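You operate a simulated robot arm through the tools that you are given. There is no shell and no other tool. Be economical: measure what you need, move in short steps, check, and stop when the job is done.

The job below is to be done with a simulated robot arm. You get a single attempt, and the scene is never put back.

Task
Test the orange roller on the run-out tester and leave it there.
Fine: red roller off first, on to the empty yellow ring; press zero once, then turn the wheel till the lamp lights.

The check looks at the end state, three seconds after you hand in, the way a careful person would. Anything else that was tipped, shoved, dropped, spilled or broken makes it a failure.

Robot
A 6-joint arm with a two-finger parallel gripper, fixed in place. Base frame: the origin is at the foot of the arm, x ahead of it, y to its left, z up; the work surface is at about z = 0.86. Lengths are in m, angles in degrees, forces in N, time in s.
With the tool pointing down near the work surface it reaches from about 0.36 to 0.76 m from the base axis. Its first joint turns from -66.0 to 66.0 degrees. Payload 2.45 kg.
Tool frame: the origin (TCP) lies between the finger pads and is the grasp point; the fingertips stand 0.024 m ahead of it; z points along the fingers, y is the line along which they close. Largest opening 0.068 m; finger width 0.017, thickness 0.01; the body of the gripper, 0.04 by 0.07 m, starts 0.041 m behind the TCP.
Orientation is that of the tool frame in the base frame, as [roll, pitch, yaw] about the fixed x, y, z axes, in that order (R = Rz(yaw) Ry(pitch) Rx(roll)). With the fingers straight down and closing along the base's y, the tool's x points along the base's -x, its y along +y and its z along -z.

Tools
- The arm moves only by the tool move_arm. Its argument "motion" is a list of rows, each an object of numbers (a shift or turn left out is 0, a gripper value left out holds the last): "dx", "dy", "dz": the shift along the tool's x, y, z in units of 25 mm (1.0 is 25 mm); "wx", "wy", "wz": the turn, a rotation vector about the tool's x, y, z in units of 5 degrees (1.0 is 5 degrees); "fingers": the closure, from 0 (fully open) to 1 (shut). In form: [{"dx": .., "dy": .., "dz": .., "wx": .., "wy": .., "wz": .., "fingers": ..}, ...]. A call has 1 to 20 rows; each row shifts and turns the commanded pose from where the row before left it, along the tool's axes as they then stand. A call with a number of a shift or a turn outside -1 to 1 is refused whole. Rows are played at 5 a second. More than 0.05 m and 8.6 degrees between two rows, or a gripper value outside its range, and nothing of the call is played. Where a pose cannot be reached the arm comes as near as it can. A force on the tool above 50 N (or 10 N above the force at the start of the call, whichever is more), or a blocked arm, ends the call early, and 0.2 s more pass. Each finger travels about 0.108 m/s and halts on what it meets, pressing with about 21 N; the grip force reading is that of the motor and also rises with nothing between the fingers. The clock runs only during rows and for 0.2 s after the last one: add rows that do not move to give the fingers time. The reply holds the time, the measured pose of the TCP, the force on the tool along the base axes, the opening and the grip force, in the units named above and with some noise.
- Cameras (640 x 400 px; columns grow to the right, rows downward): "scene" is fixed at [0.1735, 0.417, 1.4647]; the picture's right is [-0.71, -0.70, 0.00], its down [-0.39, 0.40, -0.83] and it looks along [0.58, -0.59, -0.56] (base axes); focal length 304 px, centre (320, 200). "wrist" rides on the gripper at [0.084, 0.011, -0.075] in the tool frame; the picture's right is [-0.13, 0.99, 0.00], its down [-0.60, -0.08, -0.79] and it looks along [-0.79, -0.10, 0.61] (tool axes); focal length 251 px, centre (320, 200). There is no depth. A picture from a camera that has moved, and an enlarged one, comes with that camera's place and axes in the base frame and with its lens.
- capture(camera): a new picture of that camera. It takes no simulated time.
- enlarge(camera, box): a new picture of the part [left, top, right, bottom] of that camera's present view, enlarged. It takes no simulated time.
- finish_job(): hands the job in; it is judged then, once.

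Go step by step. Nothing tells you positions but the pictures and the camera data: compare them with the known pose of the tool, close in by small moves and look again before you grip or let go. The budget is 120 turns and 64 pictures, counting those below and the enlarged ones. Unless the task says otherwise, let go and move clear before handing in, and close with one line.

The tools are called after "Call:" as a command line: name --argument value ..., lists and objects as JSON in quotes. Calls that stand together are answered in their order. move_arm: Moves the arm, as the interface text tells. Its arguments: {"type":"object","properties":{"motion":{"type":"array"}},"required":["motion"]} The other tools are called the same way: capture (camera) takes a picture; enlarge (camera, box) takes an enlarged picture of a part of a camera's view; finish_job () hands the job in.

At the start:

```text
clock: 0.0
tcp_pos: [0.4439, -0.1193, 1.278]
ee_rot: [-180.0, -0.1, -179.9]
wrist_force: [-0.4, 0.0, -0.3]
finger_gap: 0.0682
gripper_force: 0.1
```

scene: 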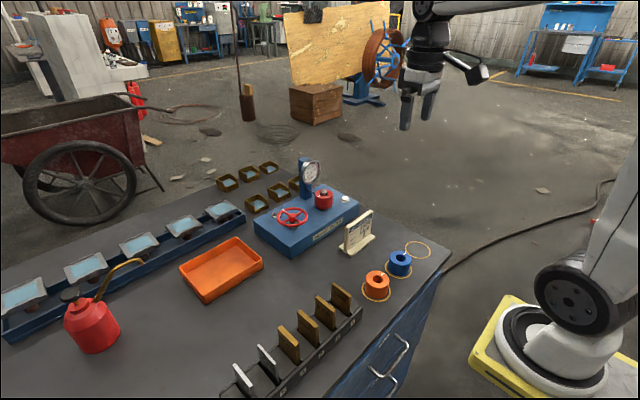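
wrist: 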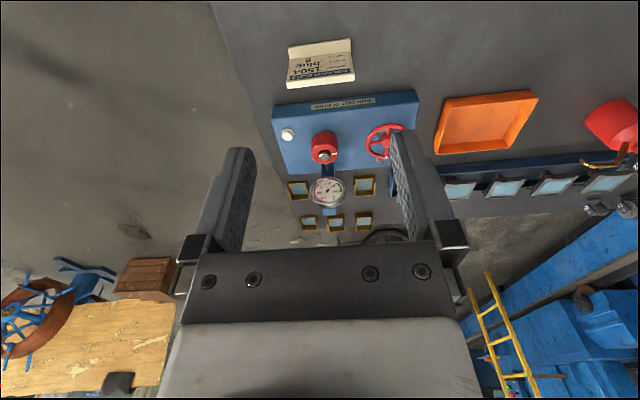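

I see the blue tester with a red roller on it, a hand wheel, a dial and a white button; orange and blue rollers stand on rings beside an empty ring. I'll look closer first.

Call:
enlarge --camera "scene" --box '[240, 150, 370, 260]'

Call:
enlarge --camera "scene" --box '[330, 200, 450, 310]'

Call:
enlarge --camera "wrist" --box '[250, 20, 450, 230]'

```text
3.64 times, centred on (305, 205) of scene
camera zoom: at [0.1735, 0.417, 1.4647], right [-0.71, -0.7, 0.0], down [-0.39, 0.4, -0.83], along [0.58, -0.59, -0.56], focal length 1106 px, centre (374, 182)
```

zoom: 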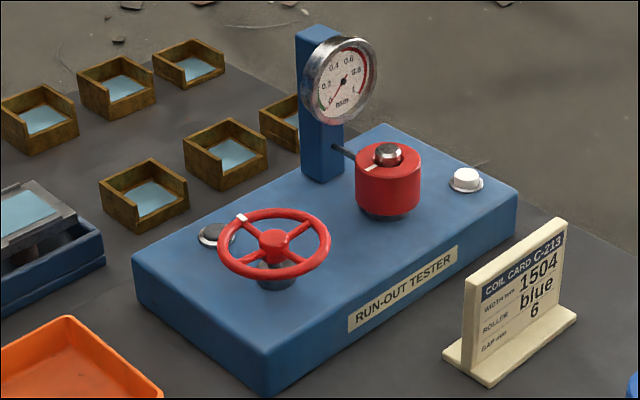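

```text
3.64 times, centred on (390, 255) of scene
camera zoom: at [0.1735, 0.417, 1.4647], right [-0.71, -0.7, 0.0], down [-0.39, 0.4, -0.83], along [0.58, -0.59, -0.56], focal length 1106 px, centre (66, 0)
```

zoom: 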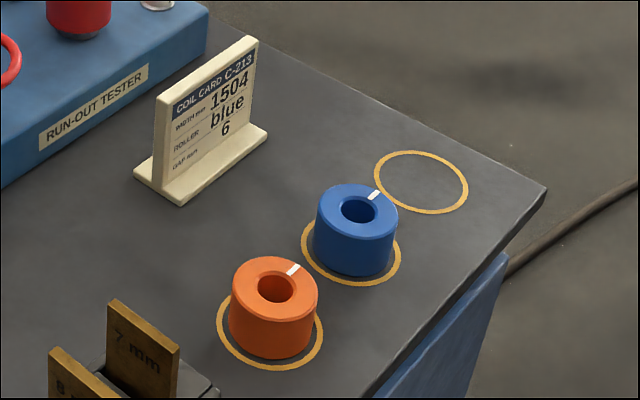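

```text
1.90 times, centred on (350, 125) of wrist
camera zoom: at [0.3605, -0.1074, 1.3532], right [0.13, 0.99, 0.0], down [0.61, -0.08, 0.79], along [0.79, -0.1, -0.61], focal length 479 px, centre (263, 343)
```

zoom: 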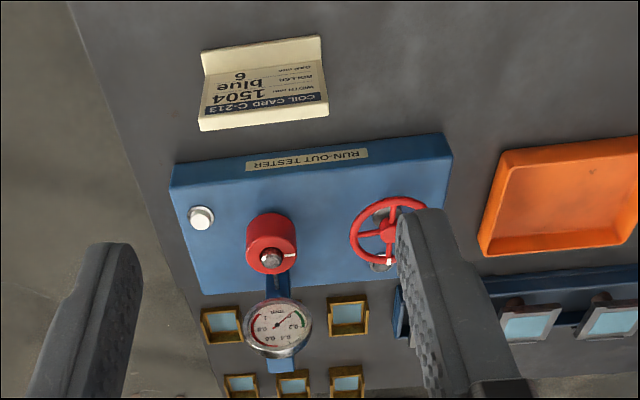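

The job names the orange roller (the card saying blue belongs to something else). Estimates: red roller at about (0.71, -0.144), orange at (0.425, -0.035), empty ring at (0.423, -0.233). I'll approach the red one from above.

Call:
move_arm --motion '[{"dx": -0.88, "dy": -0.124, "dz": 0.89, "fingers": 0}, {"dx": -0.88, "dy": -0.124, "dz": 0.89}, {"dx": -0.88, "dy": -0.124, "dz": 0.89}, {"dx": -0.88, "dy": -0.124, "dz": 0.89}, {"dx": -0.88, "dy": -0.124, "dz": 0.89}, {"dx": -0.88, "dy": -0.124, "dz": 0.89}, {"dx": -0.88, "dy": -0.124, "dz": 0.89}, {"dx": -0.88, "dy": -0.124, "dz": 0.89}, {}]'

Call:
capture --camera "wrist"

Call:
enlarge --camera "scene" --box '[250, 130, 380, 240]'

```text
clock: 2.0
tcp_pos: [0.6201, -0.1433, 1.1006]
ee_rot: [180.0, -0.1, -180.0]
wrist_force: [1.3, 0.1, 0.0]
finger_gap: 0.068
gripper_force: 0.0
```

```text
58 pictures are left
camera wrist: at [0.5359, -0.1316, 1.1753], right [0.13, 0.99, 0.0], down [0.61, -0.08, 0.79], along [0.79, -0.1, -0.61], focal length 251 px, centre (320, 200)
```

wrist: 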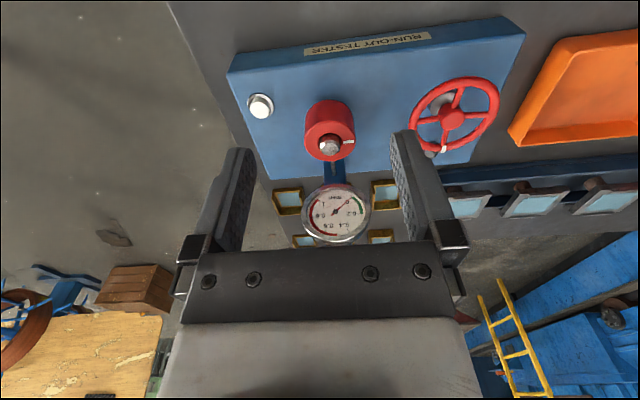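

```text
3.64 times, centred on (315, 185) of scene
camera zoom: at [0.1735, 0.417, 1.4647], right [-0.71, -0.7, 0.0], down [-0.39, 0.4, -0.83], along [0.58, -0.59, -0.56], focal length 1106 px, centre (338, 254)
```

zoom: 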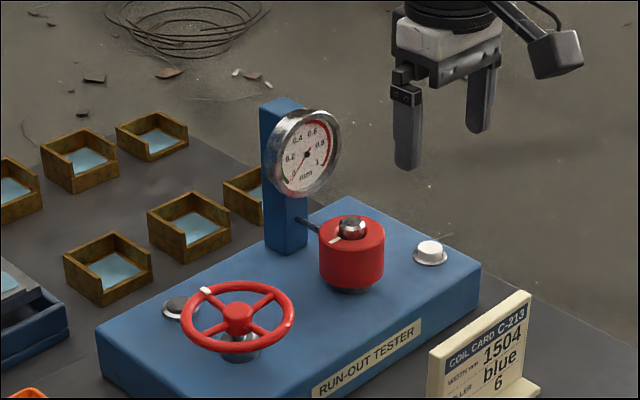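

The red roller lies ahead, at about (0.7135, -0.1445), with its top near z 0.957. I'll move right above it and check.

Call:
move_arm --motion '[{"dx": -0.935, "dy": -0.012, "dz": 0.5}, {"dx": -0.935, "dy": -0.012, "dz": 0.6}, {"dx": -0.935, "dy": -0.012, "dz": 0.9}, {"dx": -0.935, "dy": -0.012, "dz": 0.9}, {}]'

Call:
capture --camera "wrist"

Call:
enlarge --camera "scene" --box '[250, 130, 380, 240]'

```text
clock: 3.2
tcp_pos: [0.7141, -0.1471, 1.027]
ee_rot: [-179.9, -0.2, -179.9]
wrist_force: [0.1, 0.0, -0.4]
finger_gap: 0.0678
gripper_force: 0.1
```

```text
56 pictures are left
camera wrist: at [0.6303, -0.1339, 1.1018], right [0.13, 0.99, 0.0], down [0.61, -0.08, 0.79], along [0.79, -0.1, -0.61], focal length 251 px, centre (320, 200)
```

wrist: 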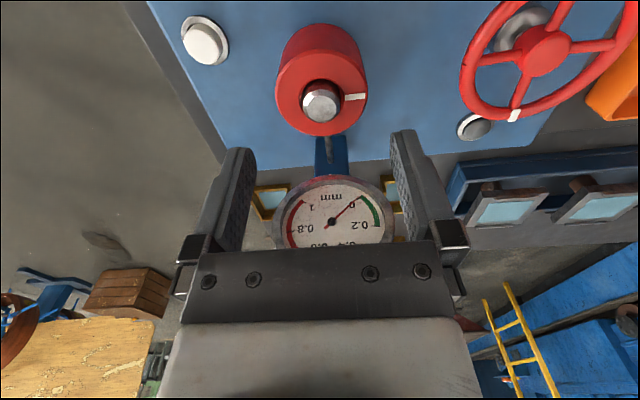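

```text
3.64 times, centred on (315, 185) of scene
camera zoom: at [0.1735, 0.417, 1.4647], right [-0.71, -0.7, 0.0], down [-0.39, 0.4, -0.83], along [0.58, -0.59, -0.56], focal length 1106 px, centre (338, 254)
```

zoom: 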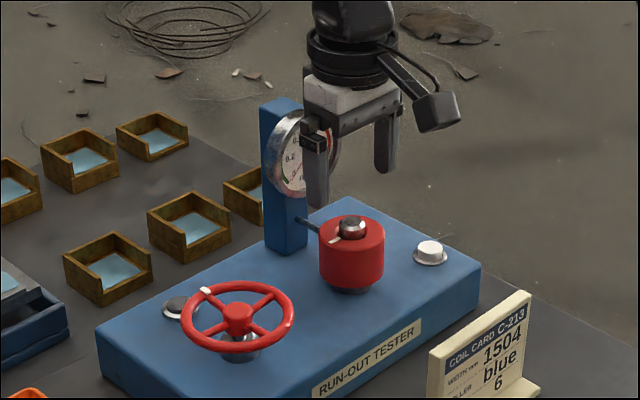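

The roller centre is near (0.708, -0.1435). I'll shift a little and go down to just above its top face to check alignment.

Call:
move_arm --motion '[{"dx": 0.2, "dy": 0.14, "dz": 0.5}, {"dz": 0.6}, {"dz": 0.5}, {}]'

Call:
capture --camera "wrist"

Call:
enlarge --camera "scene" --box '[290, 150, 360, 220]'

```text
clock: 4.2
tcp_pos: [0.7081, -0.1423, 0.9868]
ee_rot: [179.9, -0.1, -179.9]
wrist_force: [-1.1, 0.8, -0.1]
finger_gap: 0.0678
gripper_force: 0.0
```

```text
54 pictures are left
camera wrist: at [0.6244, -0.1292, 1.0621], right [0.13, 0.99, 0.0], down [0.61, -0.08, 0.79], along [0.79, -0.1, -0.61], focal length 251 px, centre (320, 200)
```

wrist: 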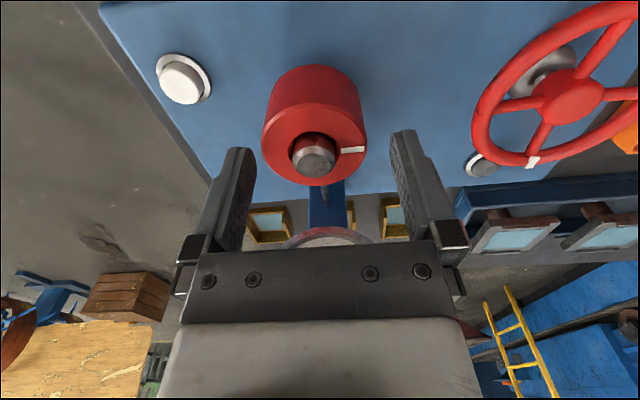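

```text
5.71 times, centred on (325, 185) of scene
camera zoom: at [0.1735, 0.417, 1.4647], right [-0.71, -0.7, 0.0], down [-0.39, 0.4, -0.83], along [0.58, -0.59, -0.56], focal length 1739 px, centre (291, 286)
```

zoom: 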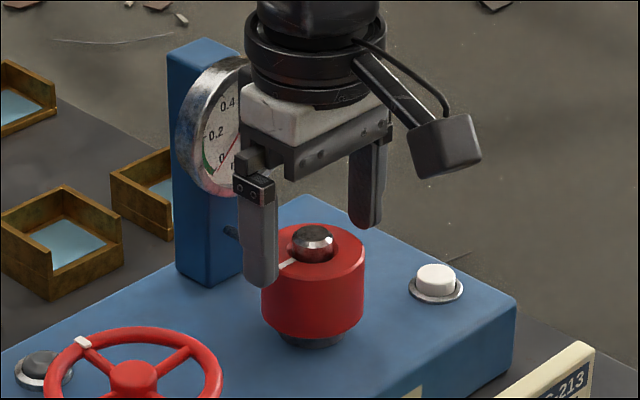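

The fingertips' midpoint coincides with the roller's top centre in the scene view, so I'm aligned. I'll go down around it to TCP z≈0.95.

Call:
move_arm --motion '[{"dz": 0.5}, {"dz": 0.5}, {"dz": 0.47}, {}]'

Call:
capture --camera "wrist"

Call:
enlarge --camera "scene" --box '[290, 150, 360, 220]'

```text
clock: 5.2
tcp_pos: [0.7082, -0.1412, 0.9512]
ee_rot: [180.0, -0.2, -179.9]
wrist_force: [1.1, -0.4, -0.2]
finger_gap: 0.0678
gripper_force: 0.1
```

```text
52 pictures are left
camera wrist: at [0.6243, -0.1291, 1.0264], right [0.13, 0.99, 0.0], down [0.61, -0.08, 0.79], along [0.79, -0.1, -0.61], focal length 251 px, centre (320, 200)
```

wrist: 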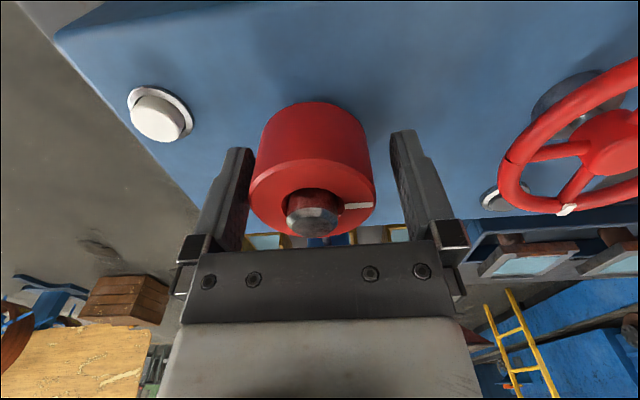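

```text
5.71 times, centred on (325, 185) of scene
camera zoom: at [0.1735, 0.417, 1.4647], right [-0.71, -0.7, 0.0], down [-0.39, 0.4, -0.83], along [0.58, -0.59, -0.56], focal length 1739 px, centre (291, 286)
```

zoom: 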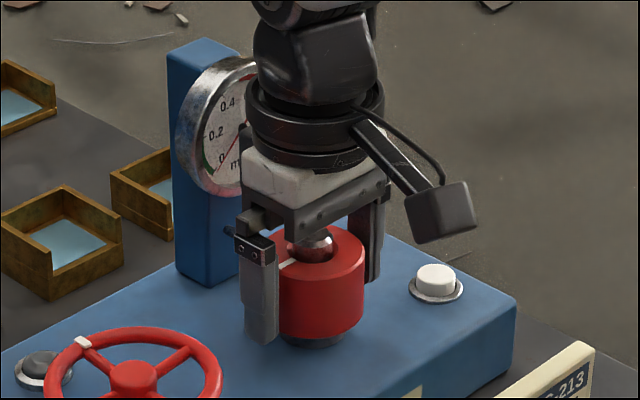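

Fingers straddle the roller without contact; I'll shift 2 mm in -y to centre and close gently.

Call:
move_arm --motion '[{"dy": -0.09}, {}, {"fingers": 0.1}, {"fingers": 0.2}, {"fingers": 0.4}, {"fingers": 1}, {}, {}]'

Call:
enlarge --camera "scene" --box '[290, 150, 360, 220]'

Call:
capture --camera "wrist"

```text
clock: 7.0
tcp_pos: [0.7076, -0.1424, 0.9515]
ee_rot: [179.9, -0.1, 180.0]
wrist_force: [0.3, -2.0, 0.7]
finger_gap: 0.054
gripper_force: 21.3
```

```text
5.71 times, centred on (325, 185) of scene
camera zoom: at [0.1735, 0.4169, 1.4648], right [-0.71, -0.7, 0.0], down [-0.39, 0.4, -0.83], along [0.58, -0.59, -0.56], focal length 1739 px, centre (291, 286)
```

zoom: 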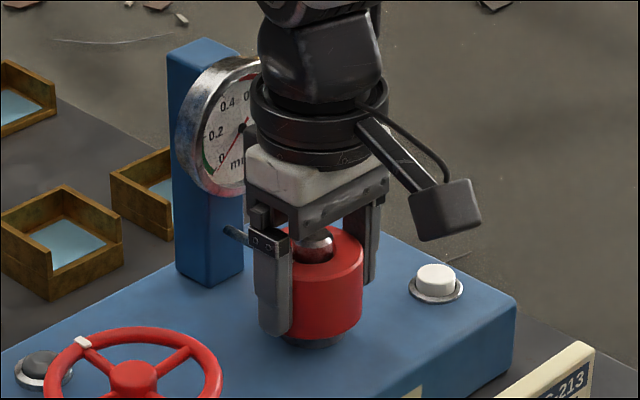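

```text
49 pictures are left
camera wrist: at [0.624, -0.1319, 1.0266], right [0.13, 0.99, 0.0], down [0.61, -0.08, 0.79], along [0.79, -0.1, -0.61], focal length 251 px, centre (320, 200)
```

wrist: 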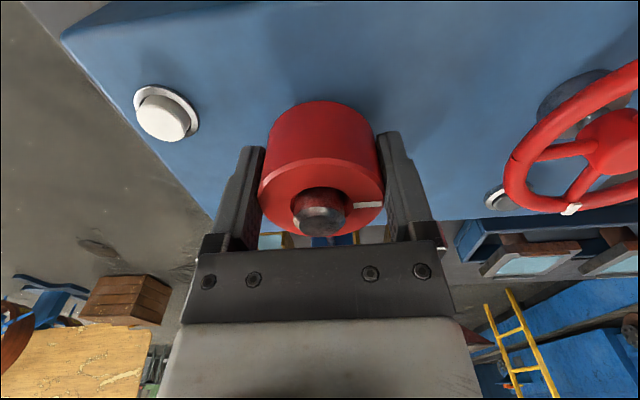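

Gripped at 54 mm. I'll lift straight up and check that the roller comes along.

Call:
move_arm --motion '[{"dz": -0.3}, {"dz": -0.5}, {"dz": -0.7}, {"dz": -0.8}, {"dz": -0.8}, {"dz": -0.8}, {}]'

Call:
enlarge --camera "scene" --box '[270, 120, 370, 220]'

Call:
capture --camera "wrist"

```text
clock: 8.6
tcp_pos: [0.708, -0.1445, 1.0483]
ee_rot: [180.0, -0.1, -179.9]
wrist_force: [0.1, -0.4, -2.7]
finger_gap: 0.054
gripper_force: 21.4
```

```text
4.00 times, centred on (320, 170) of scene
camera zoom: at [0.1736, 0.417, 1.4647], right [-0.71, -0.7, 0.0], down [-0.39, 0.4, -0.83], along [0.58, -0.59, -0.56], focal length 1217 px, centre (320, 320)
```

zoom: 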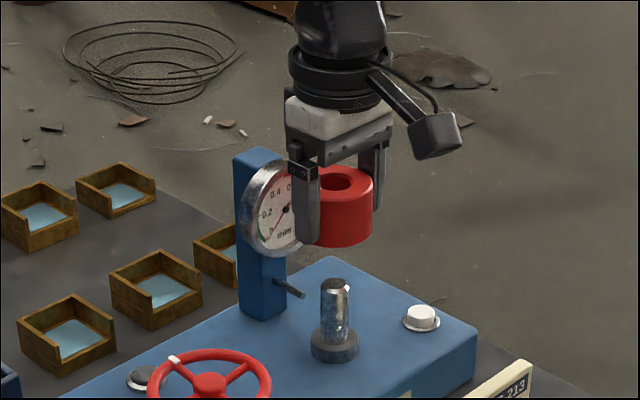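

```text
47 pictures are left
camera wrist: at [0.6244, -0.1317, 1.1234], right [0.13, 0.99, 0.0], down [0.61, -0.08, 0.79], along [0.79, -0.1, -0.61], focal length 251 px, centre (320, 200)
```

wrist: 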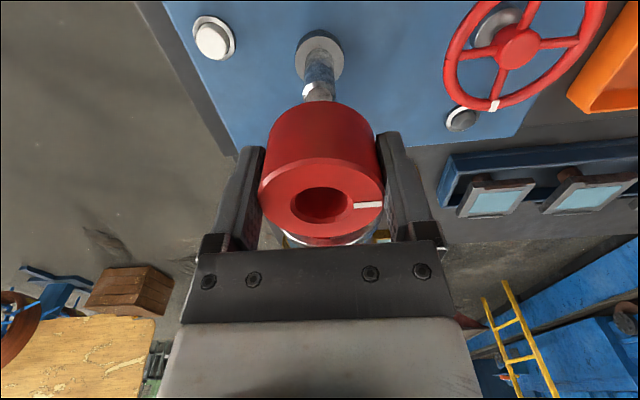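

The red roller is clear of the spindle (plain pin with a collar). I'll carry it over the empty ring.

Call:
move_arm --motion '[{"dx": 0.95, "dy": -0.295}, {"dx": 0.95, "dy": -0.295}, {"dx": 0.95, "dy": -0.295}, {"dx": 0.95, "dy": -0.295}, {"dx": 0.95, "dy": -0.295}, {"dx": 0.95, "dy": -0.295}, {"dx": 0.95, "dy": -0.295}, {"dx": 0.95, "dy": -0.295}, {"dx": 0.95, "dy": -0.295}, {"dx": 0.95, "dy": -0.295}, {"dx": 0.95, "dy": -0.295}, {"dx": 0.95, "dy": -0.295}, {"dz": 0.9}, {"dz": 0.9}, {}]'

Call:
capture --camera "wrist"

Call:
enlarge --camera "scene" --box '[350, 180, 480, 300]'

```text
clock: 11.8
tcp_pos: [0.4229, -0.2329, 1.0036]
ee_rot: [-180.0, -0.1, -179.8]
wrist_force: [-0.1, -0.3, -1.0]
finger_gap: 0.054
gripper_force: 20.7
```

```text
46 pictures are left
camera wrist: at [0.339, -0.2212, 1.0792], right [0.13, 0.99, 0.0], down [0.61, -0.08, 0.79], along [0.79, -0.1, -0.61], focal length 251 px, centre (320, 200)
```

wrist: 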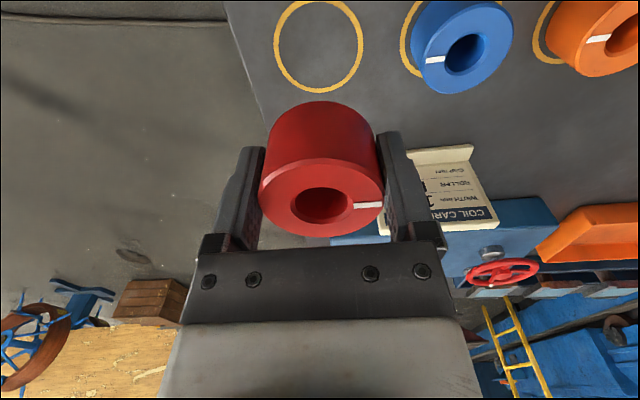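

```text
3.33 times, centred on (415, 240) of scene
camera zoom: at [0.1736, 0.4169, 1.4647], right [-0.71, -0.7, 0.0], down [-0.39, 0.4, -0.83], along [0.58, -0.59, -0.56], focal length 1014 px, centre (3, 67)
```

zoom: 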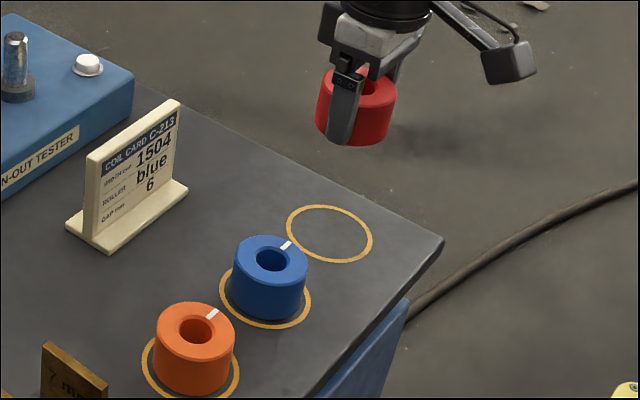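

The wrist view gives the ring centre at (0.422, -0.233), right beneath. I'll lower to a bit above the surface and look.

Call:
move_arm --motion '[{"dz": 0.9}, {"dz": 0.9}, {"dz": 0.9}, {"dz": 0.9}, {"dz": 0.2}, {}]'

Call:
enlarge --camera "scene" --box '[370, 200, 460, 290]'

Call:
capture --camera "wrist"

```text
clock: 13.2
tcp_pos: [0.4214, -0.2331, 0.9092]
ee_rot: [180.0, -0.2, -179.9]
wrist_force: [-0.7, 0.8, -0.9]
finger_gap: 0.0541
gripper_force: 21.0
```

```text
4.44 times, centred on (415, 245) of scene
camera zoom: at [0.1736, 0.4169, 1.4647], right [-0.71, -0.7, 0.0], down [-0.39, 0.4, -0.83], along [0.58, -0.59, -0.56], focal length 1352 px, centre (-102, 0)
```

zoom: 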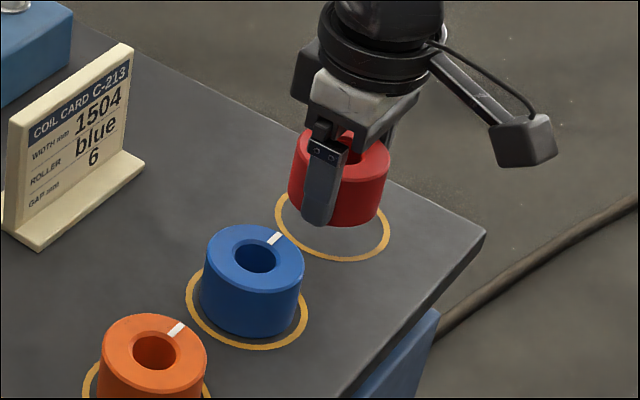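

```text
43 pictures are left
camera wrist: at [0.3386, -0.2212, 0.9843], right [0.13, 0.99, 0.0], down [0.61, -0.08, 0.79], along [0.79, -0.1, -0.61], focal length 251 px, centre (320, 200)
```

wrist: 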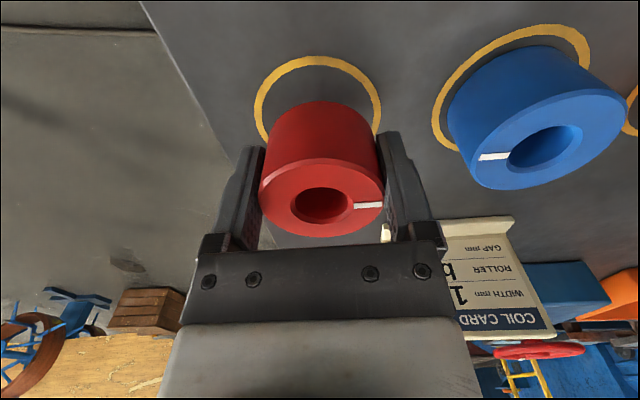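

The roller hovers over the ring. I'll go down in small steps until contact shows.

Call:
move_arm --motion '[{"dz": 0.2}, {"dz": 0.2}, {"dz": 0.1}, {}]'

Call:
enlarge --camera "scene" --box '[370, 200, 460, 290]'

```text
clock: 14.2
tcp_pos: [0.4232, -0.2324, 0.8964]
ee_rot: [180.0, 0.0, -179.8]
wrist_force: [0.2, -0.2, -1.4]
finger_gap: 0.0541
gripper_force: 20.8
```

```text
4.44 times, centred on (415, 245) of scene
camera zoom: at [0.1736, 0.4169, 1.4647], right [-0.71, -0.7, 0.0], down [-0.39, 0.4, -0.83], along [0.58, -0.59, -0.56], focal length 1352 px, centre (-102, 0)
```

zoom: 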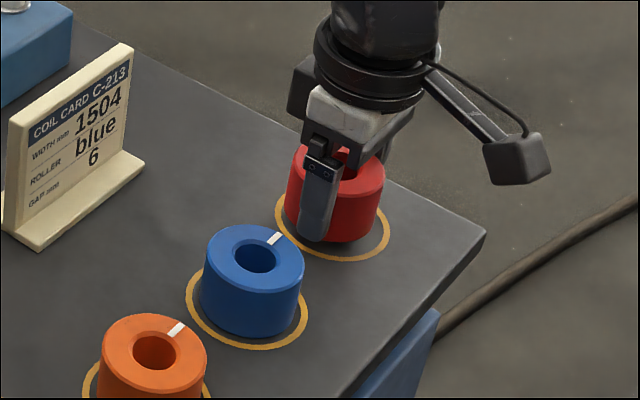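

Still about 4 mm high by comparison with the blue one. Continue in 1.25 mm steps.

Call:
move_arm --motion '[{"dz": 0.05}, {"dz": 0.05}, {"dz": 0.03}, {}]'

```text
clock: 15.2
tcp_pos: [0.4234, -0.2324, 0.8937]
ee_rot: [179.9, -0.1, -179.9]
wrist_force: [0.6, 0.0, -1.4]
finger_gap: 0.0542
gripper_force: 20.8
```

Call:
move_arm --motion '[{"dz": 0.04}, {"dz": 0.04}, {}]'

Call:
enlarge --camera "scene" --box '[370, 200, 460, 290]'

```text
clock: 16.0
tcp_pos: [0.4223, -0.2326, 0.8904]
ee_rot: [-180.0, -0.1, -180.0]
wrist_force: [-0.8, -1.1, -1.6]
finger_gap: 0.0537
gripper_force: 20.7
```

```text
4.44 times, centred on (415, 245) of scene
camera zoom: at [0.1736, 0.4169, 1.4647], right [-0.71, -0.7, 0.0], down [-0.39, 0.4, -0.83], along [0.58, -0.59, -0.56], focal length 1352 px, centre (-102, 0)
```

zoom: 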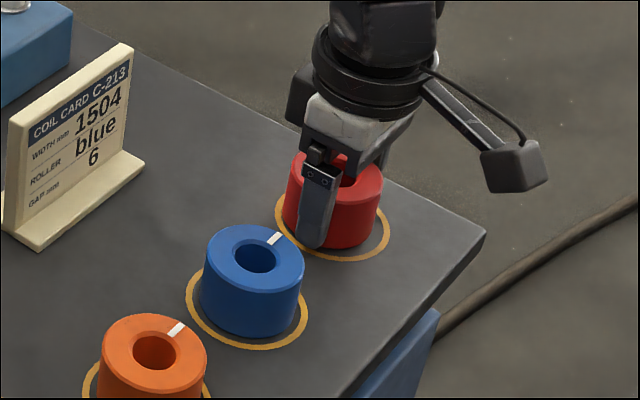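

Nearly there visually; a couple more tiny steps watching the force.

Call:
move_arm --motion '[{"dz": 0.04}, {}]'

Call:
move_arm --motion '[{"dz": 0.04}, {}]'

```text
clock: 16.6
tcp_pos: [0.4222, -0.2341, 0.8905]
ee_rot: [180.0, -0.2, -179.8]
wrist_force: [0.3, 0.1, -2.4]
finger_gap: 0.0538
gripper_force: 21.0
```

```text
clock: 17.2
tcp_pos: [0.4223, -0.2343, 0.8898]
ee_rot: [-179.9, -0.1, -179.9]
wrist_force: [-0.3, 2.6, 2.7]
finger_gap: 0.0543
gripper_force: 20.7
```

Contact shows (vertical force reversed). I'll open and rise clear.

Call:
move_arm --motion '[{"fingers": 0.15}, {"fingers": 0}, {}, {}, {"dz": -0.5}, {"dz": -0.9}, {"dz": -0.9}, {"dz": -0.9}, {"dz": -0.9}, {}]'

Call:
capture --camera "wrist"

Call:
enlarge --camera "scene" --box '[350, 200, 460, 310]'

```text
clock: 19.4
tcp_pos: [0.4244, -0.2324, 0.9917]
ee_rot: [180.0, -0.1, -179.8]
wrist_force: [0.2, 1.0, -0.2]
finger_gap: 0.0679
gripper_force: 0.2
```

```text
40 pictures are left
camera wrist: at [0.3394, -0.2208, 1.0659], right [0.13, 0.99, 0.0], down [0.61, -0.08, 0.79], along [0.79, -0.1, -0.61], focal length 251 px, centre (320, 200)
```

wrist: 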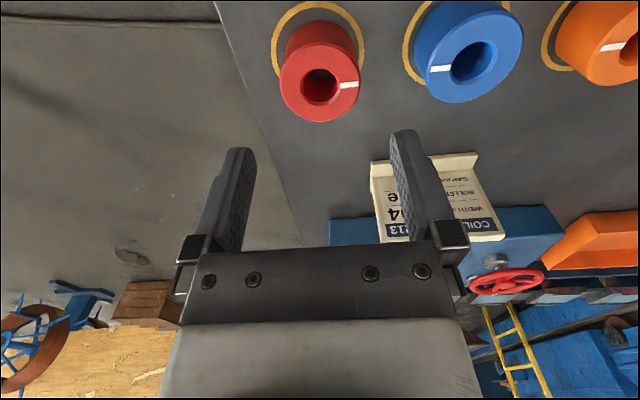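

```text
3.64 times, centred on (405, 255) of scene
camera zoom: at [0.1735, 0.417, 1.4647], right [-0.71, -0.7, 0.0], down [-0.39, 0.4, -0.83], along [0.58, -0.59, -0.56], focal length 1106 px, centre (11, 0)
```

zoom: 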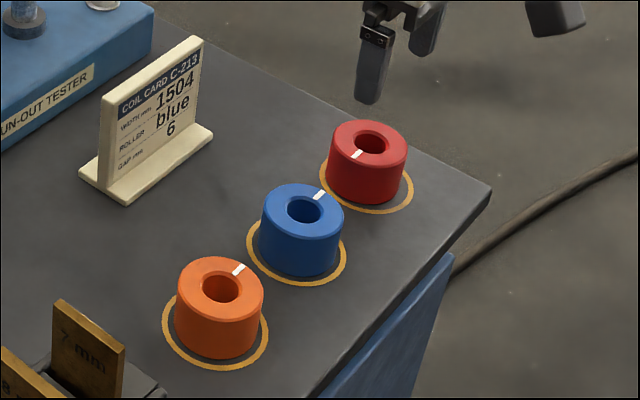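

Red now stands in its ring. Next I move over the orange roller.

Call:
move_arm --motion '[{"dy": 0.99}, {"dy": 0.99}, {"dy": 0.99}, {"dy": 0.99}, {"dy": 0.99}, {"dy": 0.99}, {"dy": 0.99}, {"dy": 0.97}, {}]'

Call:
capture --camera "wrist"

```text
clock: 21.4
tcp_pos: [0.4232, -0.0366, 0.9916]
ee_rot: [-180.0, 0.0, -179.9]
wrist_force: [-0.6, -0.2, 0.0]
finger_gap: 0.0678
gripper_force: 0.0
```

```text
38 pictures are left
camera wrist: at [0.339, -0.0237, 1.0667], right [0.13, 0.99, 0.0], down [0.61, -0.08, 0.79], along [0.79, -0.1, -0.61], focal length 251 px, centre (320, 200)
```

wrist: 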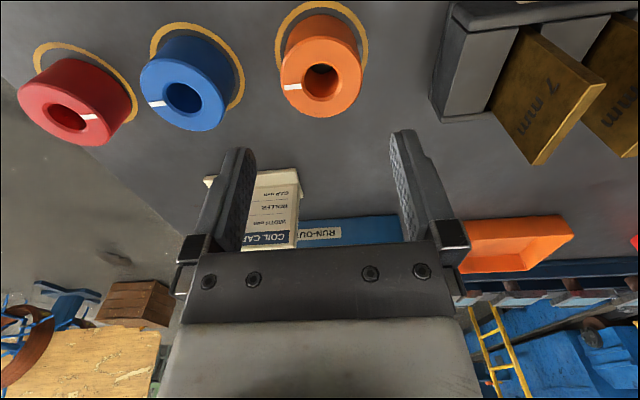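

Orange sits at about (0.419, -0.036) by comparison with the red one's view. I'll correct and go down to just over its top.

Call:
move_arm --motion '[{"dx": 0.16}, {"dz": 0.8}, {"dz": 0.8}, {"dz": 0.8}, {}]'

Call:
capture --camera "wrist"

Call:
enlarge --camera "scene" --box '[330, 230, 420, 320]'

```text
clock: 22.6
tcp_pos: [0.4178, -0.0371, 0.9314]
ee_rot: [180.0, -0.1, -179.9]
wrist_force: [-0.3, 0.6, -0.1]
finger_gap: 0.068
gripper_force: 0.1
```

```text
37 pictures are left
camera wrist: at [0.3339, -0.0244, 1.0069], right [0.13, 0.99, 0.0], down [0.61, -0.08, 0.79], along [0.79, -0.1, -0.61], focal length 251 px, centre (320, 200)
```

wrist: 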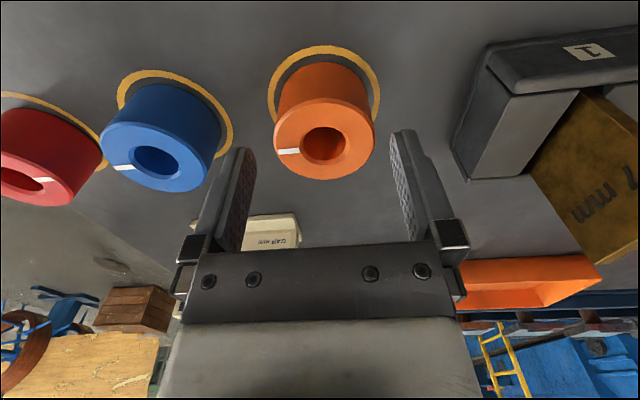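

```text
4.44 times, centred on (375, 275) of scene
camera zoom: at [0.1735, 0.417, 1.4647], right [-0.71, -0.7, 0.0], down [-0.39, 0.4, -0.83], along [0.58, -0.59, -0.56], focal length 1352 px, centre (76, -133)
```

zoom: 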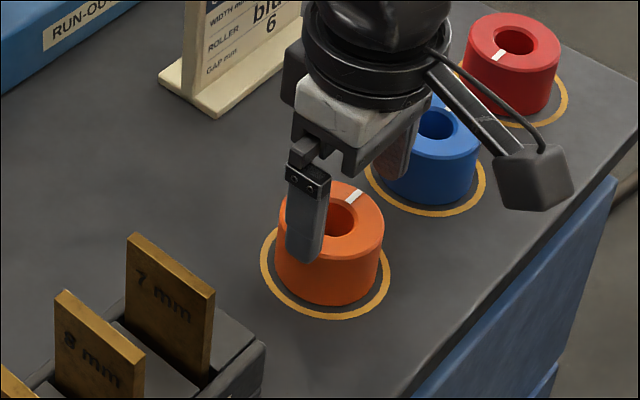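

Slight +y correction of 2.5 mm, then lower around the orange roller and look again.

Call:
move_arm --motion '[{"dy": 0.11}, {"dz": 0.5}, {"dz": 0.5}, {"dz": 0.5}, {"dz": 0.1}, {}]'

Call:
capture --camera "wrist"

```text
clock: 24.0
tcp_pos: [0.4184, -0.0344, 0.8901]
ee_rot: [180.0, 0.0, -179.9]
wrist_force: [0.0, -0.7, 0.0]
finger_gap: 0.068
gripper_force: 0.0
```

```text
35 pictures are left
camera wrist: at [0.3342, -0.0215, 0.9661], right [0.13, 0.99, 0.0], down [0.61, -0.08, 0.79], along [0.79, -0.1, -0.61], focal length 251 px, centre (320, 200)
```

wrist: 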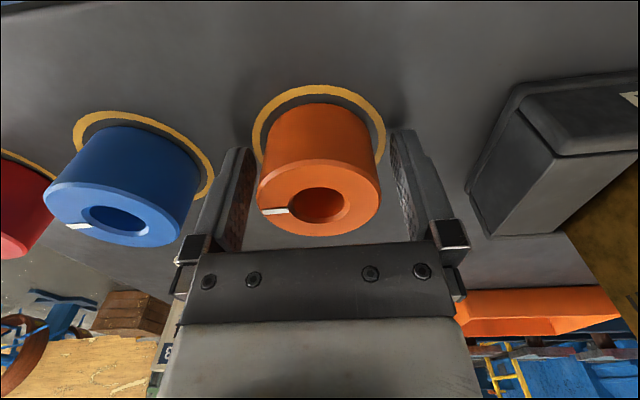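

Well centred. Close the grip.

Call:
move_arm --motion '[{"fingers": 0.1}, {"fingers": 0.2}, {"fingers": 0.4}, {"fingers": 1}, {}, {}]'

Call:
enlarge --camera "wrist" --box '[220, 80, 420, 260]'

```text
clock: 25.4
tcp_pos: [0.4182, -0.0338, 0.8913]
ee_rot: [-180.0, 0.0, -179.9]
wrist_force: [0.8, 0.6, 0.0]
finger_gap: 0.0539
gripper_force: 20.5
```

```text
2.22 times, centred on (320, 170) of wrist
camera zoom: at [0.3341, -0.0215, 0.9662], right [0.13, 0.99, 0.0], down [0.61, -0.08, 0.79], along [0.79, -0.1, -0.61], focal length 559 px, centre (320, 267)
```

zoom: 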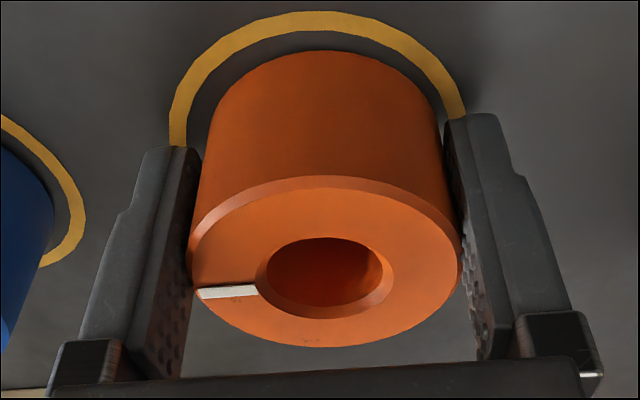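

Gripped. I'll lift and carry it over the spindle, with the same offset the red one had in the fingers.

Call:
move_arm --motion '[{"dz": -0.6}, {"dz": -0.9}, {"dz": -0.9}, {"dz": -0.9}, {"dz": -0.9}, {"dz": -0.9}, {"dz": -0.9}, {"dz": -0.8}, {}]'

Call:
move_arm --motion '[{"dx": -0.96, "dy": -0.366}, {"dx": -0.96, "dy": -0.366}, {"dx": -0.96, "dy": -0.366}, {"dx": -0.96, "dy": -0.366}, {"dx": -0.96, "dy": -0.366}, {"dx": -0.96, "dy": -0.366}, {"dx": -0.96, "dy": -0.366}, {"dx": -0.96, "dy": -0.366}, {"dx": -0.96, "dy": -0.366}, {"dx": -0.96, "dy": -0.366}, {"dx": -0.96, "dy": -0.366}, {"dx": -0.96, "dy": -0.366}, {}, {}]'

Call:
capture --camera "wrist"

Call:
enlarge --camera "scene" --box '[270, 120, 370, 220]'

```text
clock: 27.4
tcp_pos: [0.4186, -0.0344, 1.0628]
ee_rot: [-180.0, -0.2, -179.8]
wrist_force: [-0.4, -0.6, -1.6]
finger_gap: 0.054
gripper_force: 20.9
```

```text
clock: 30.4
tcp_pos: [0.7064, -0.1434, 1.0618]
ee_rot: [-180.0, -0.2, -180.0]
wrist_force: [-0.1, -0.3, -1.6]
finger_gap: 0.054
gripper_force: 20.9
```

```text
33 pictures are left
camera wrist: at [0.6223, -0.1307, 1.1361], right [0.13, 0.99, 0.0], down [0.61, -0.08, 0.79], along [0.78, -0.1, -0.61], focal length 251 px, centre (320, 200)
```

wrist: 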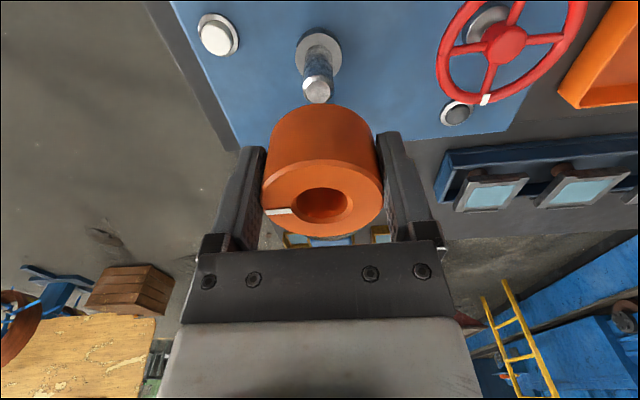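

```text
4.00 times, centred on (320, 170) of scene
camera zoom: at [0.1736, 0.417, 1.4647], right [-0.71, -0.7, 0.0], down [-0.39, 0.4, -0.83], along [0.58, -0.59, -0.56], focal length 1217 px, centre (320, 320)
```

zoom: 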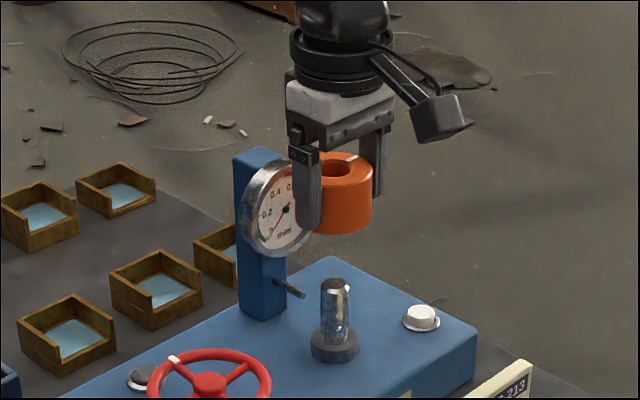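

By tallying commands since the red grasp, I'm about 2 mm too far in +y and 1 mm short in x. I'll correct and lower to just above the spindle tip.

Call:
move_arm --motion '[{"dx": -0.04, "dy": -0.09}, {"dz": 0.7}, {"dz": 0.7}, {"dz": 0.5}, {}, {}]'

Call:
enlarge --camera "wrist" --box '[220, 40, 420, 260]'

Call:
enlarge --camera "scene" --box '[290, 150, 360, 220]'

```text
clock: 31.8
tcp_pos: [0.7073, -0.1449, 1.0144]
ee_rot: [-180.0, -0.2, -179.8]
wrist_force: [0.5, -0.5, -1.5]
finger_gap: 0.0537
gripper_force: 21.6
```

```text
1.82 times, centred on (320, 150) of wrist
camera zoom: at [0.6243, -0.1332, 1.0888], right [0.13, 0.99, 0.0], down [0.61, -0.08, 0.79], along [0.79, -0.1, -0.61], focal length 457 px, centre (320, 291)
```

zoom: 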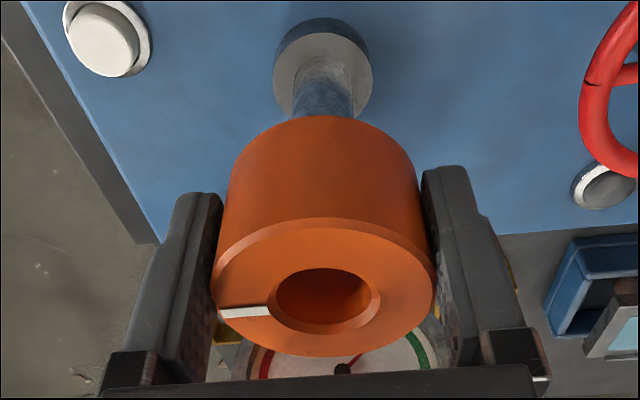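

```text
5.71 times, centred on (325, 185) of scene
camera zoom: at [0.1736, 0.417, 1.4647], right [-0.71, -0.7, 0.0], down [-0.39, 0.4, -0.83], along [0.58, -0.59, -0.56], focal length 1739 px, centre (291, 286)
```

zoom: 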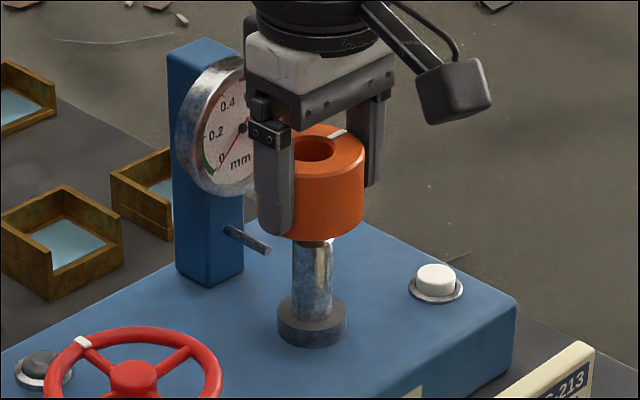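

Alignment in y checks out via the wrist view's vanishing line. One finer scene look for x.

Call:
enlarge --camera "scene" --box '[310, 168, 345, 213]'

```text
8.89 times, centred on (328, 190) of scene
camera zoom: at [0.1736, 0.417, 1.4647], right [-0.71, -0.7, 0.0], down [-0.39, 0.4, -0.83], along [0.58, -0.59, -0.56], focal length 2705 px, centre (253, 284)
```

zoom: 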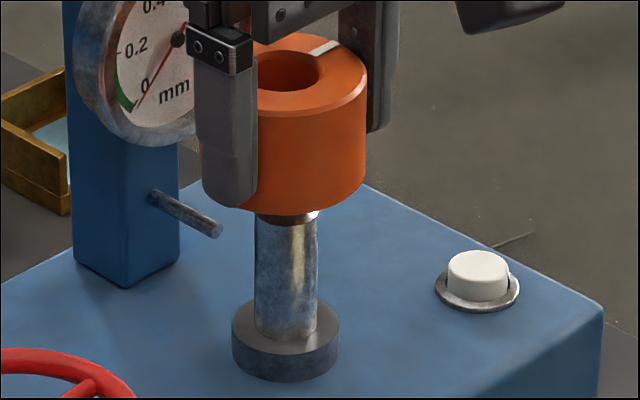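

Alignment is within about 1 mm with chamfers on the bore. I'll lower carefully and watch the forces.

Call:
move_arm --motion '[{"dz": 0.15}, {"dz": 0.15}, {"dz": 0.15}, {"dz": 0.15}, {}]'

Call:
enlarge --camera "scene" --box '[310, 168, 345, 213]'

```text
clock: 33.0
tcp_pos: [0.7083, -0.144, 0.9994]
ee_rot: [-180.0, -0.1, -179.9]
wrist_force: [-7.6, 2.5, 12.4]
finger_gap: 0.0537
gripper_force: 20.8
```

```text
8.89 times, centred on (328, 190) of scene
camera zoom: at [0.173, 0.4171, 1.4648], right [-0.71, -0.7, 0.0], down [-0.39, 0.4, -0.83], along [0.58, -0.59, -0.56], focal length 2705 px, centre (253, 284)
```

zoom: 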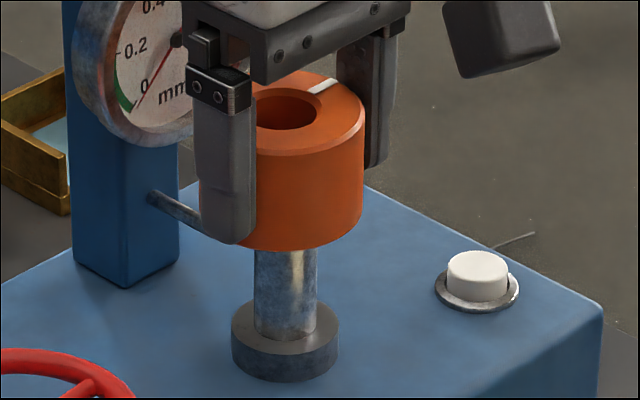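

The spindle pushes back mostly in -x (and up): it is rubbing on the chamfer. I'll yield by 1.2 mm in -x and slightly +y.

Call:
move_arm --motion '[{"dx": 0.05, "dy": 0.01}, {}, {}]'

```text
clock: 33.8
tcp_pos: [0.7067, -0.1453, 0.9984]
ee_rot: [179.9, -0.2, -179.9]
wrist_force: [0.5, 0.9, -2.6]
finger_gap: 0.0539
gripper_force: 21.0
```

Force is gone; continue down in small steps.

Call:
move_arm --motion '[{"dz": 0.15}, {"dz": 0.15}, {"dz": 0.15}, {}]'

Call:
enlarge --camera "scene" --box '[310, 168, 345, 213]'

```text
clock: 34.8
tcp_pos: [0.7064, -0.1457, 0.9869]
ee_rot: [180.0, -0.2, -179.9]
wrist_force: [-3.2, -1.4, -0.9]
finger_gap: 0.0541
gripper_force: 20.9
```

```text
8.89 times, centred on (328, 190) of scene
camera zoom: at [0.1735, 0.4169, 1.4647], right [-0.71, -0.7, 0.0], down [-0.39, 0.4, -0.83], along [0.58, -0.59, -0.56], focal length 2705 px, centre (253, 284)
```

zoom: 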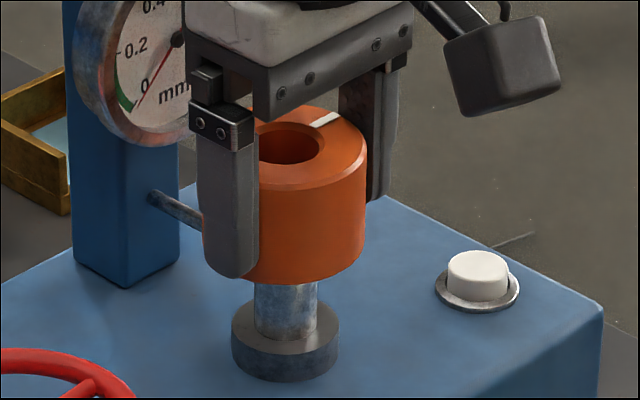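

The roller is sliding onto the spindle. Small relief in -x and on down.

Call:
move_arm --motion '[{"dx": 0.02, "dz": 0.15}, {"dz": 0.2}, {"dz": 0.2}, {"dz": 0.2}, {}]'

Call:
enlarge --camera "scene" --box '[310, 168, 345, 213]'

```text
clock: 36.0
tcp_pos: [0.7048, -0.1452, 0.9681]
ee_rot: [180.0, -0.2, -179.9]
wrist_force: [0.2, 0.1, -2.3]
finger_gap: 0.0542
gripper_force: 21.0
```

```text
8.89 times, centred on (328, 190) of scene
camera zoom: at [0.1736, 0.417, 1.4647], right [-0.71, -0.7, 0.0], down [-0.39, 0.4, -0.83], along [0.58, -0.59, -0.56], focal length 2705 px, centre (253, 284)
```

zoom: 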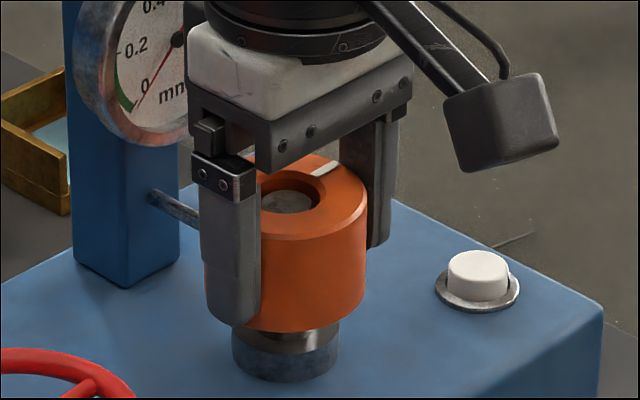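

Call:
move_arm --motion '[{"dz": 0.15}, {"dz": 0.15}, {"dz": 0.15}, {"dz": 0.1}, {}]'

Call:
enlarge --camera "scene" --box '[310, 168, 345, 213]'

```text
clock: 37.2
tcp_pos: [0.7072, -0.1448, 0.9545]
ee_rot: [-179.9, -0.2, -179.9]
wrist_force: [-0.4, 0.1, -2.5]
finger_gap: 0.0539
gripper_force: 20.9
```

```text
8.89 times, centred on (328, 190) of scene
camera zoom: at [0.1736, 0.417, 1.4647], right [-0.71, -0.7, 0.0], down [-0.39, 0.4, -0.83], along [0.58, -0.59, -0.56], focal length 2705 px, centre (253, 284)
```

zoom: 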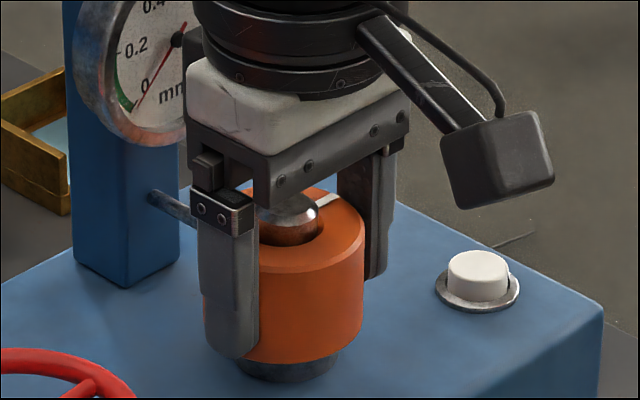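

Nearly seated; a few 1 mm steps until contact shows.

Call:
move_arm --motion '[{"dz": 0.05}, {"dz": 0.04}, {}]'

Call:
move_arm --motion '[{"dz": 0.04}, {}]'

```text
clock: 38.0
tcp_pos: [0.7073, -0.1452, 0.9536]
ee_rot: [180.0, -0.1, -179.8]
wrist_force: [-2.4, 2.6, 7.3]
finger_gap: 0.0538
gripper_force: 20.8
```

```text
clock: 38.6
tcp_pos: [0.706, -0.1449, 0.9534]
ee_rot: [-179.9, 0.0, -179.8]
wrist_force: [-5.4, 3.7, 17.5]
finger_gap: 0.0541
gripper_force: 21.0
```

The roller sits on the collar. I'll release and rise straight up, then look.

Call:
move_arm --motion '[{"dz": -0.08}, {"fingers": 0.15}, {"fingers": 0}, {}, {}, {"dz": -0.4}, {"dz": -0.6}, {"dz": -0.9}, {"dz": -0.9}, {}]'

Call:
enlarge --camera "scene" --box '[260, 140, 360, 240]'

Call:
capture --camera "wrist"

```text
clock: 40.8
tcp_pos: [0.7065, -0.143, 1.0228]
ee_rot: [179.9, -0.1, -179.9]
wrist_force: [0.3, -0.7, -0.7]
finger_gap: 0.0677
gripper_force: 0.0
```

```text
4.00 times, centred on (310, 190) of scene
camera zoom: at [0.1735, 0.417, 1.4647], right [-0.71, -0.7, 0.0], down [-0.39, 0.4, -0.83], along [0.58, -0.59, -0.56], focal length 1217 px, centre (360, 240)
```

zoom: 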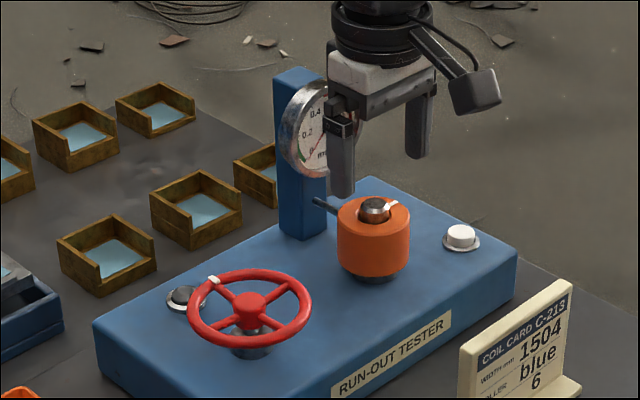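

```text
23 pictures are left
camera wrist: at [0.6221, -0.1313, 1.0989], right [0.13, 0.99, 0.0], down [0.61, -0.08, 0.79], along [0.79, -0.1, -0.61], focal length 251 px, centre (320, 200)
```

wrist: 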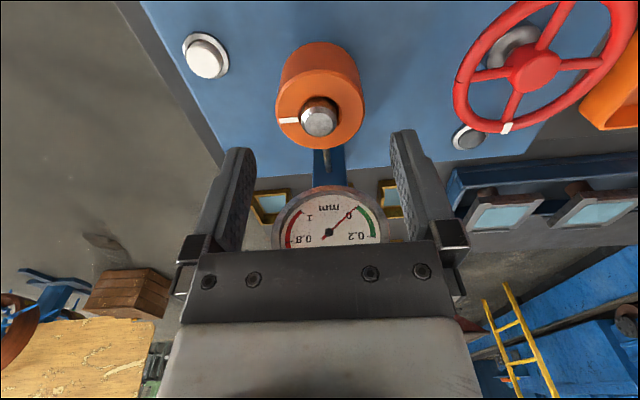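

Orange is seated and the dial's plunger touches it. Next the white zero button, at about (0.685, -0.216, 0.923): I'll close the fingers and hover over it.

Call:
move_arm --motion '[{"dx": 0.21, "dy": -0.73, "fingers": 0.5}, {"dx": 0.21, "dy": -0.73, "fingers": 1}, {"dx": 0.21, "dy": -0.73}, {"dx": 0.21, "dy": -0.73}, {"dz": 0.6}, {"dz": 0.6}, {"dz": 0.5}, {}]'

Call:
capture --camera "wrist"

Call:
enlarge --camera "scene" --box '[310, 150, 380, 220]'

```text
clock: 42.6
tcp_pos: [0.6853, -0.2183, 0.9804]
ee_rot: [-179.9, -0.1, -179.9]
wrist_force: [-0.7, 0.7, 1.1]
finger_gap: 0.0
gripper_force: 20.8
```

```text
22 pictures are left
camera wrist: at [0.6013, -0.2062, 1.0548], right [0.13, 0.99, 0.0], down [0.61, -0.08, 0.79], along [0.79, -0.1, -0.61], focal length 251 px, centre (320, 200)
```

wrist: 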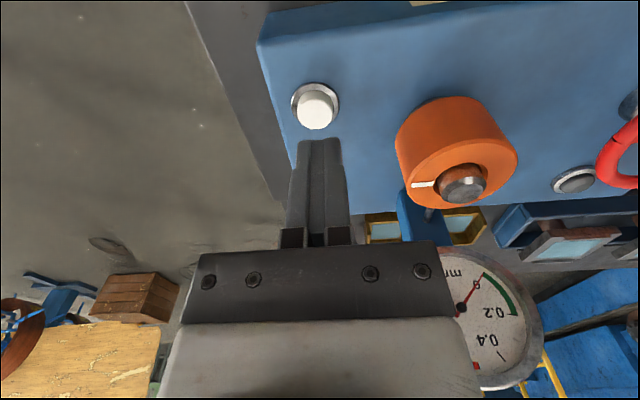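

```text
5.71 times, centred on (345, 185) of scene
camera zoom: at [0.1735, 0.417, 1.4647], right [-0.71, -0.7, 0.0], down [-0.39, 0.4, -0.83], along [0.58, -0.59, -0.56], focal length 1739 px, centre (177, 286)
```

zoom: 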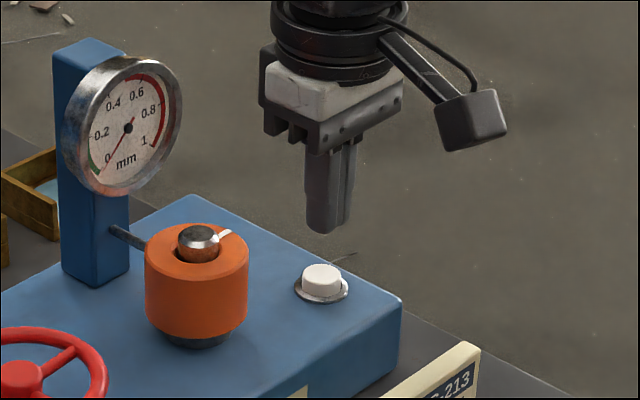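

The closed fingertips are over the button within 2–3 mm. I'll go down to just above it, then press gently in one stroke.

Call:
move_arm --motion '[{"dz": 0.4}, {"dz": 0.4}, {"dz": 0.3}, {}]'

Call:
enlarge --camera "scene" --box '[320, 165, 365, 210]'

```text
clock: 43.6
tcp_pos: [0.6855, -0.2171, 0.9529]
ee_rot: [180.0, -0.1, -179.9]
wrist_force: [-1.1, 0.3, -0.9]
finger_gap: 0.0
gripper_force: 20.9
```

```text
8.89 times, centred on (342, 188) of scene
camera zoom: at [0.1735, 0.417, 1.4647], right [-0.71, -0.7, 0.0], down [-0.39, 0.4, -0.83], along [0.58, -0.59, -0.56], focal length 2705 px, centre (120, 311)
```

zoom: 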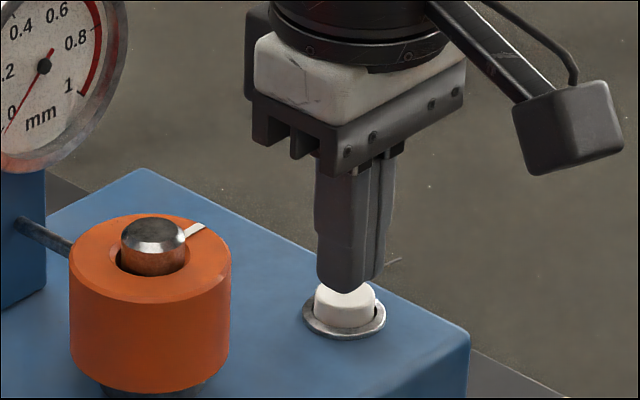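

Right over the cap. Tiny shift and press in 1.25 mm steps.

Call:
move_arm --motion '[{"dx": -0.04, "dy": 0.04}, {"dz": 0.06}, {"dz": 0.06}, {"dz": 0.06}, {}]'

```text
clock: 44.8
tcp_pos: [0.6867, -0.2157, 0.9494]
ee_rot: [179.9, 0.0, -179.9]
wrist_force: [0.2, -0.2, -0.7]
finger_gap: 0.0003
gripper_force: 21.1
```

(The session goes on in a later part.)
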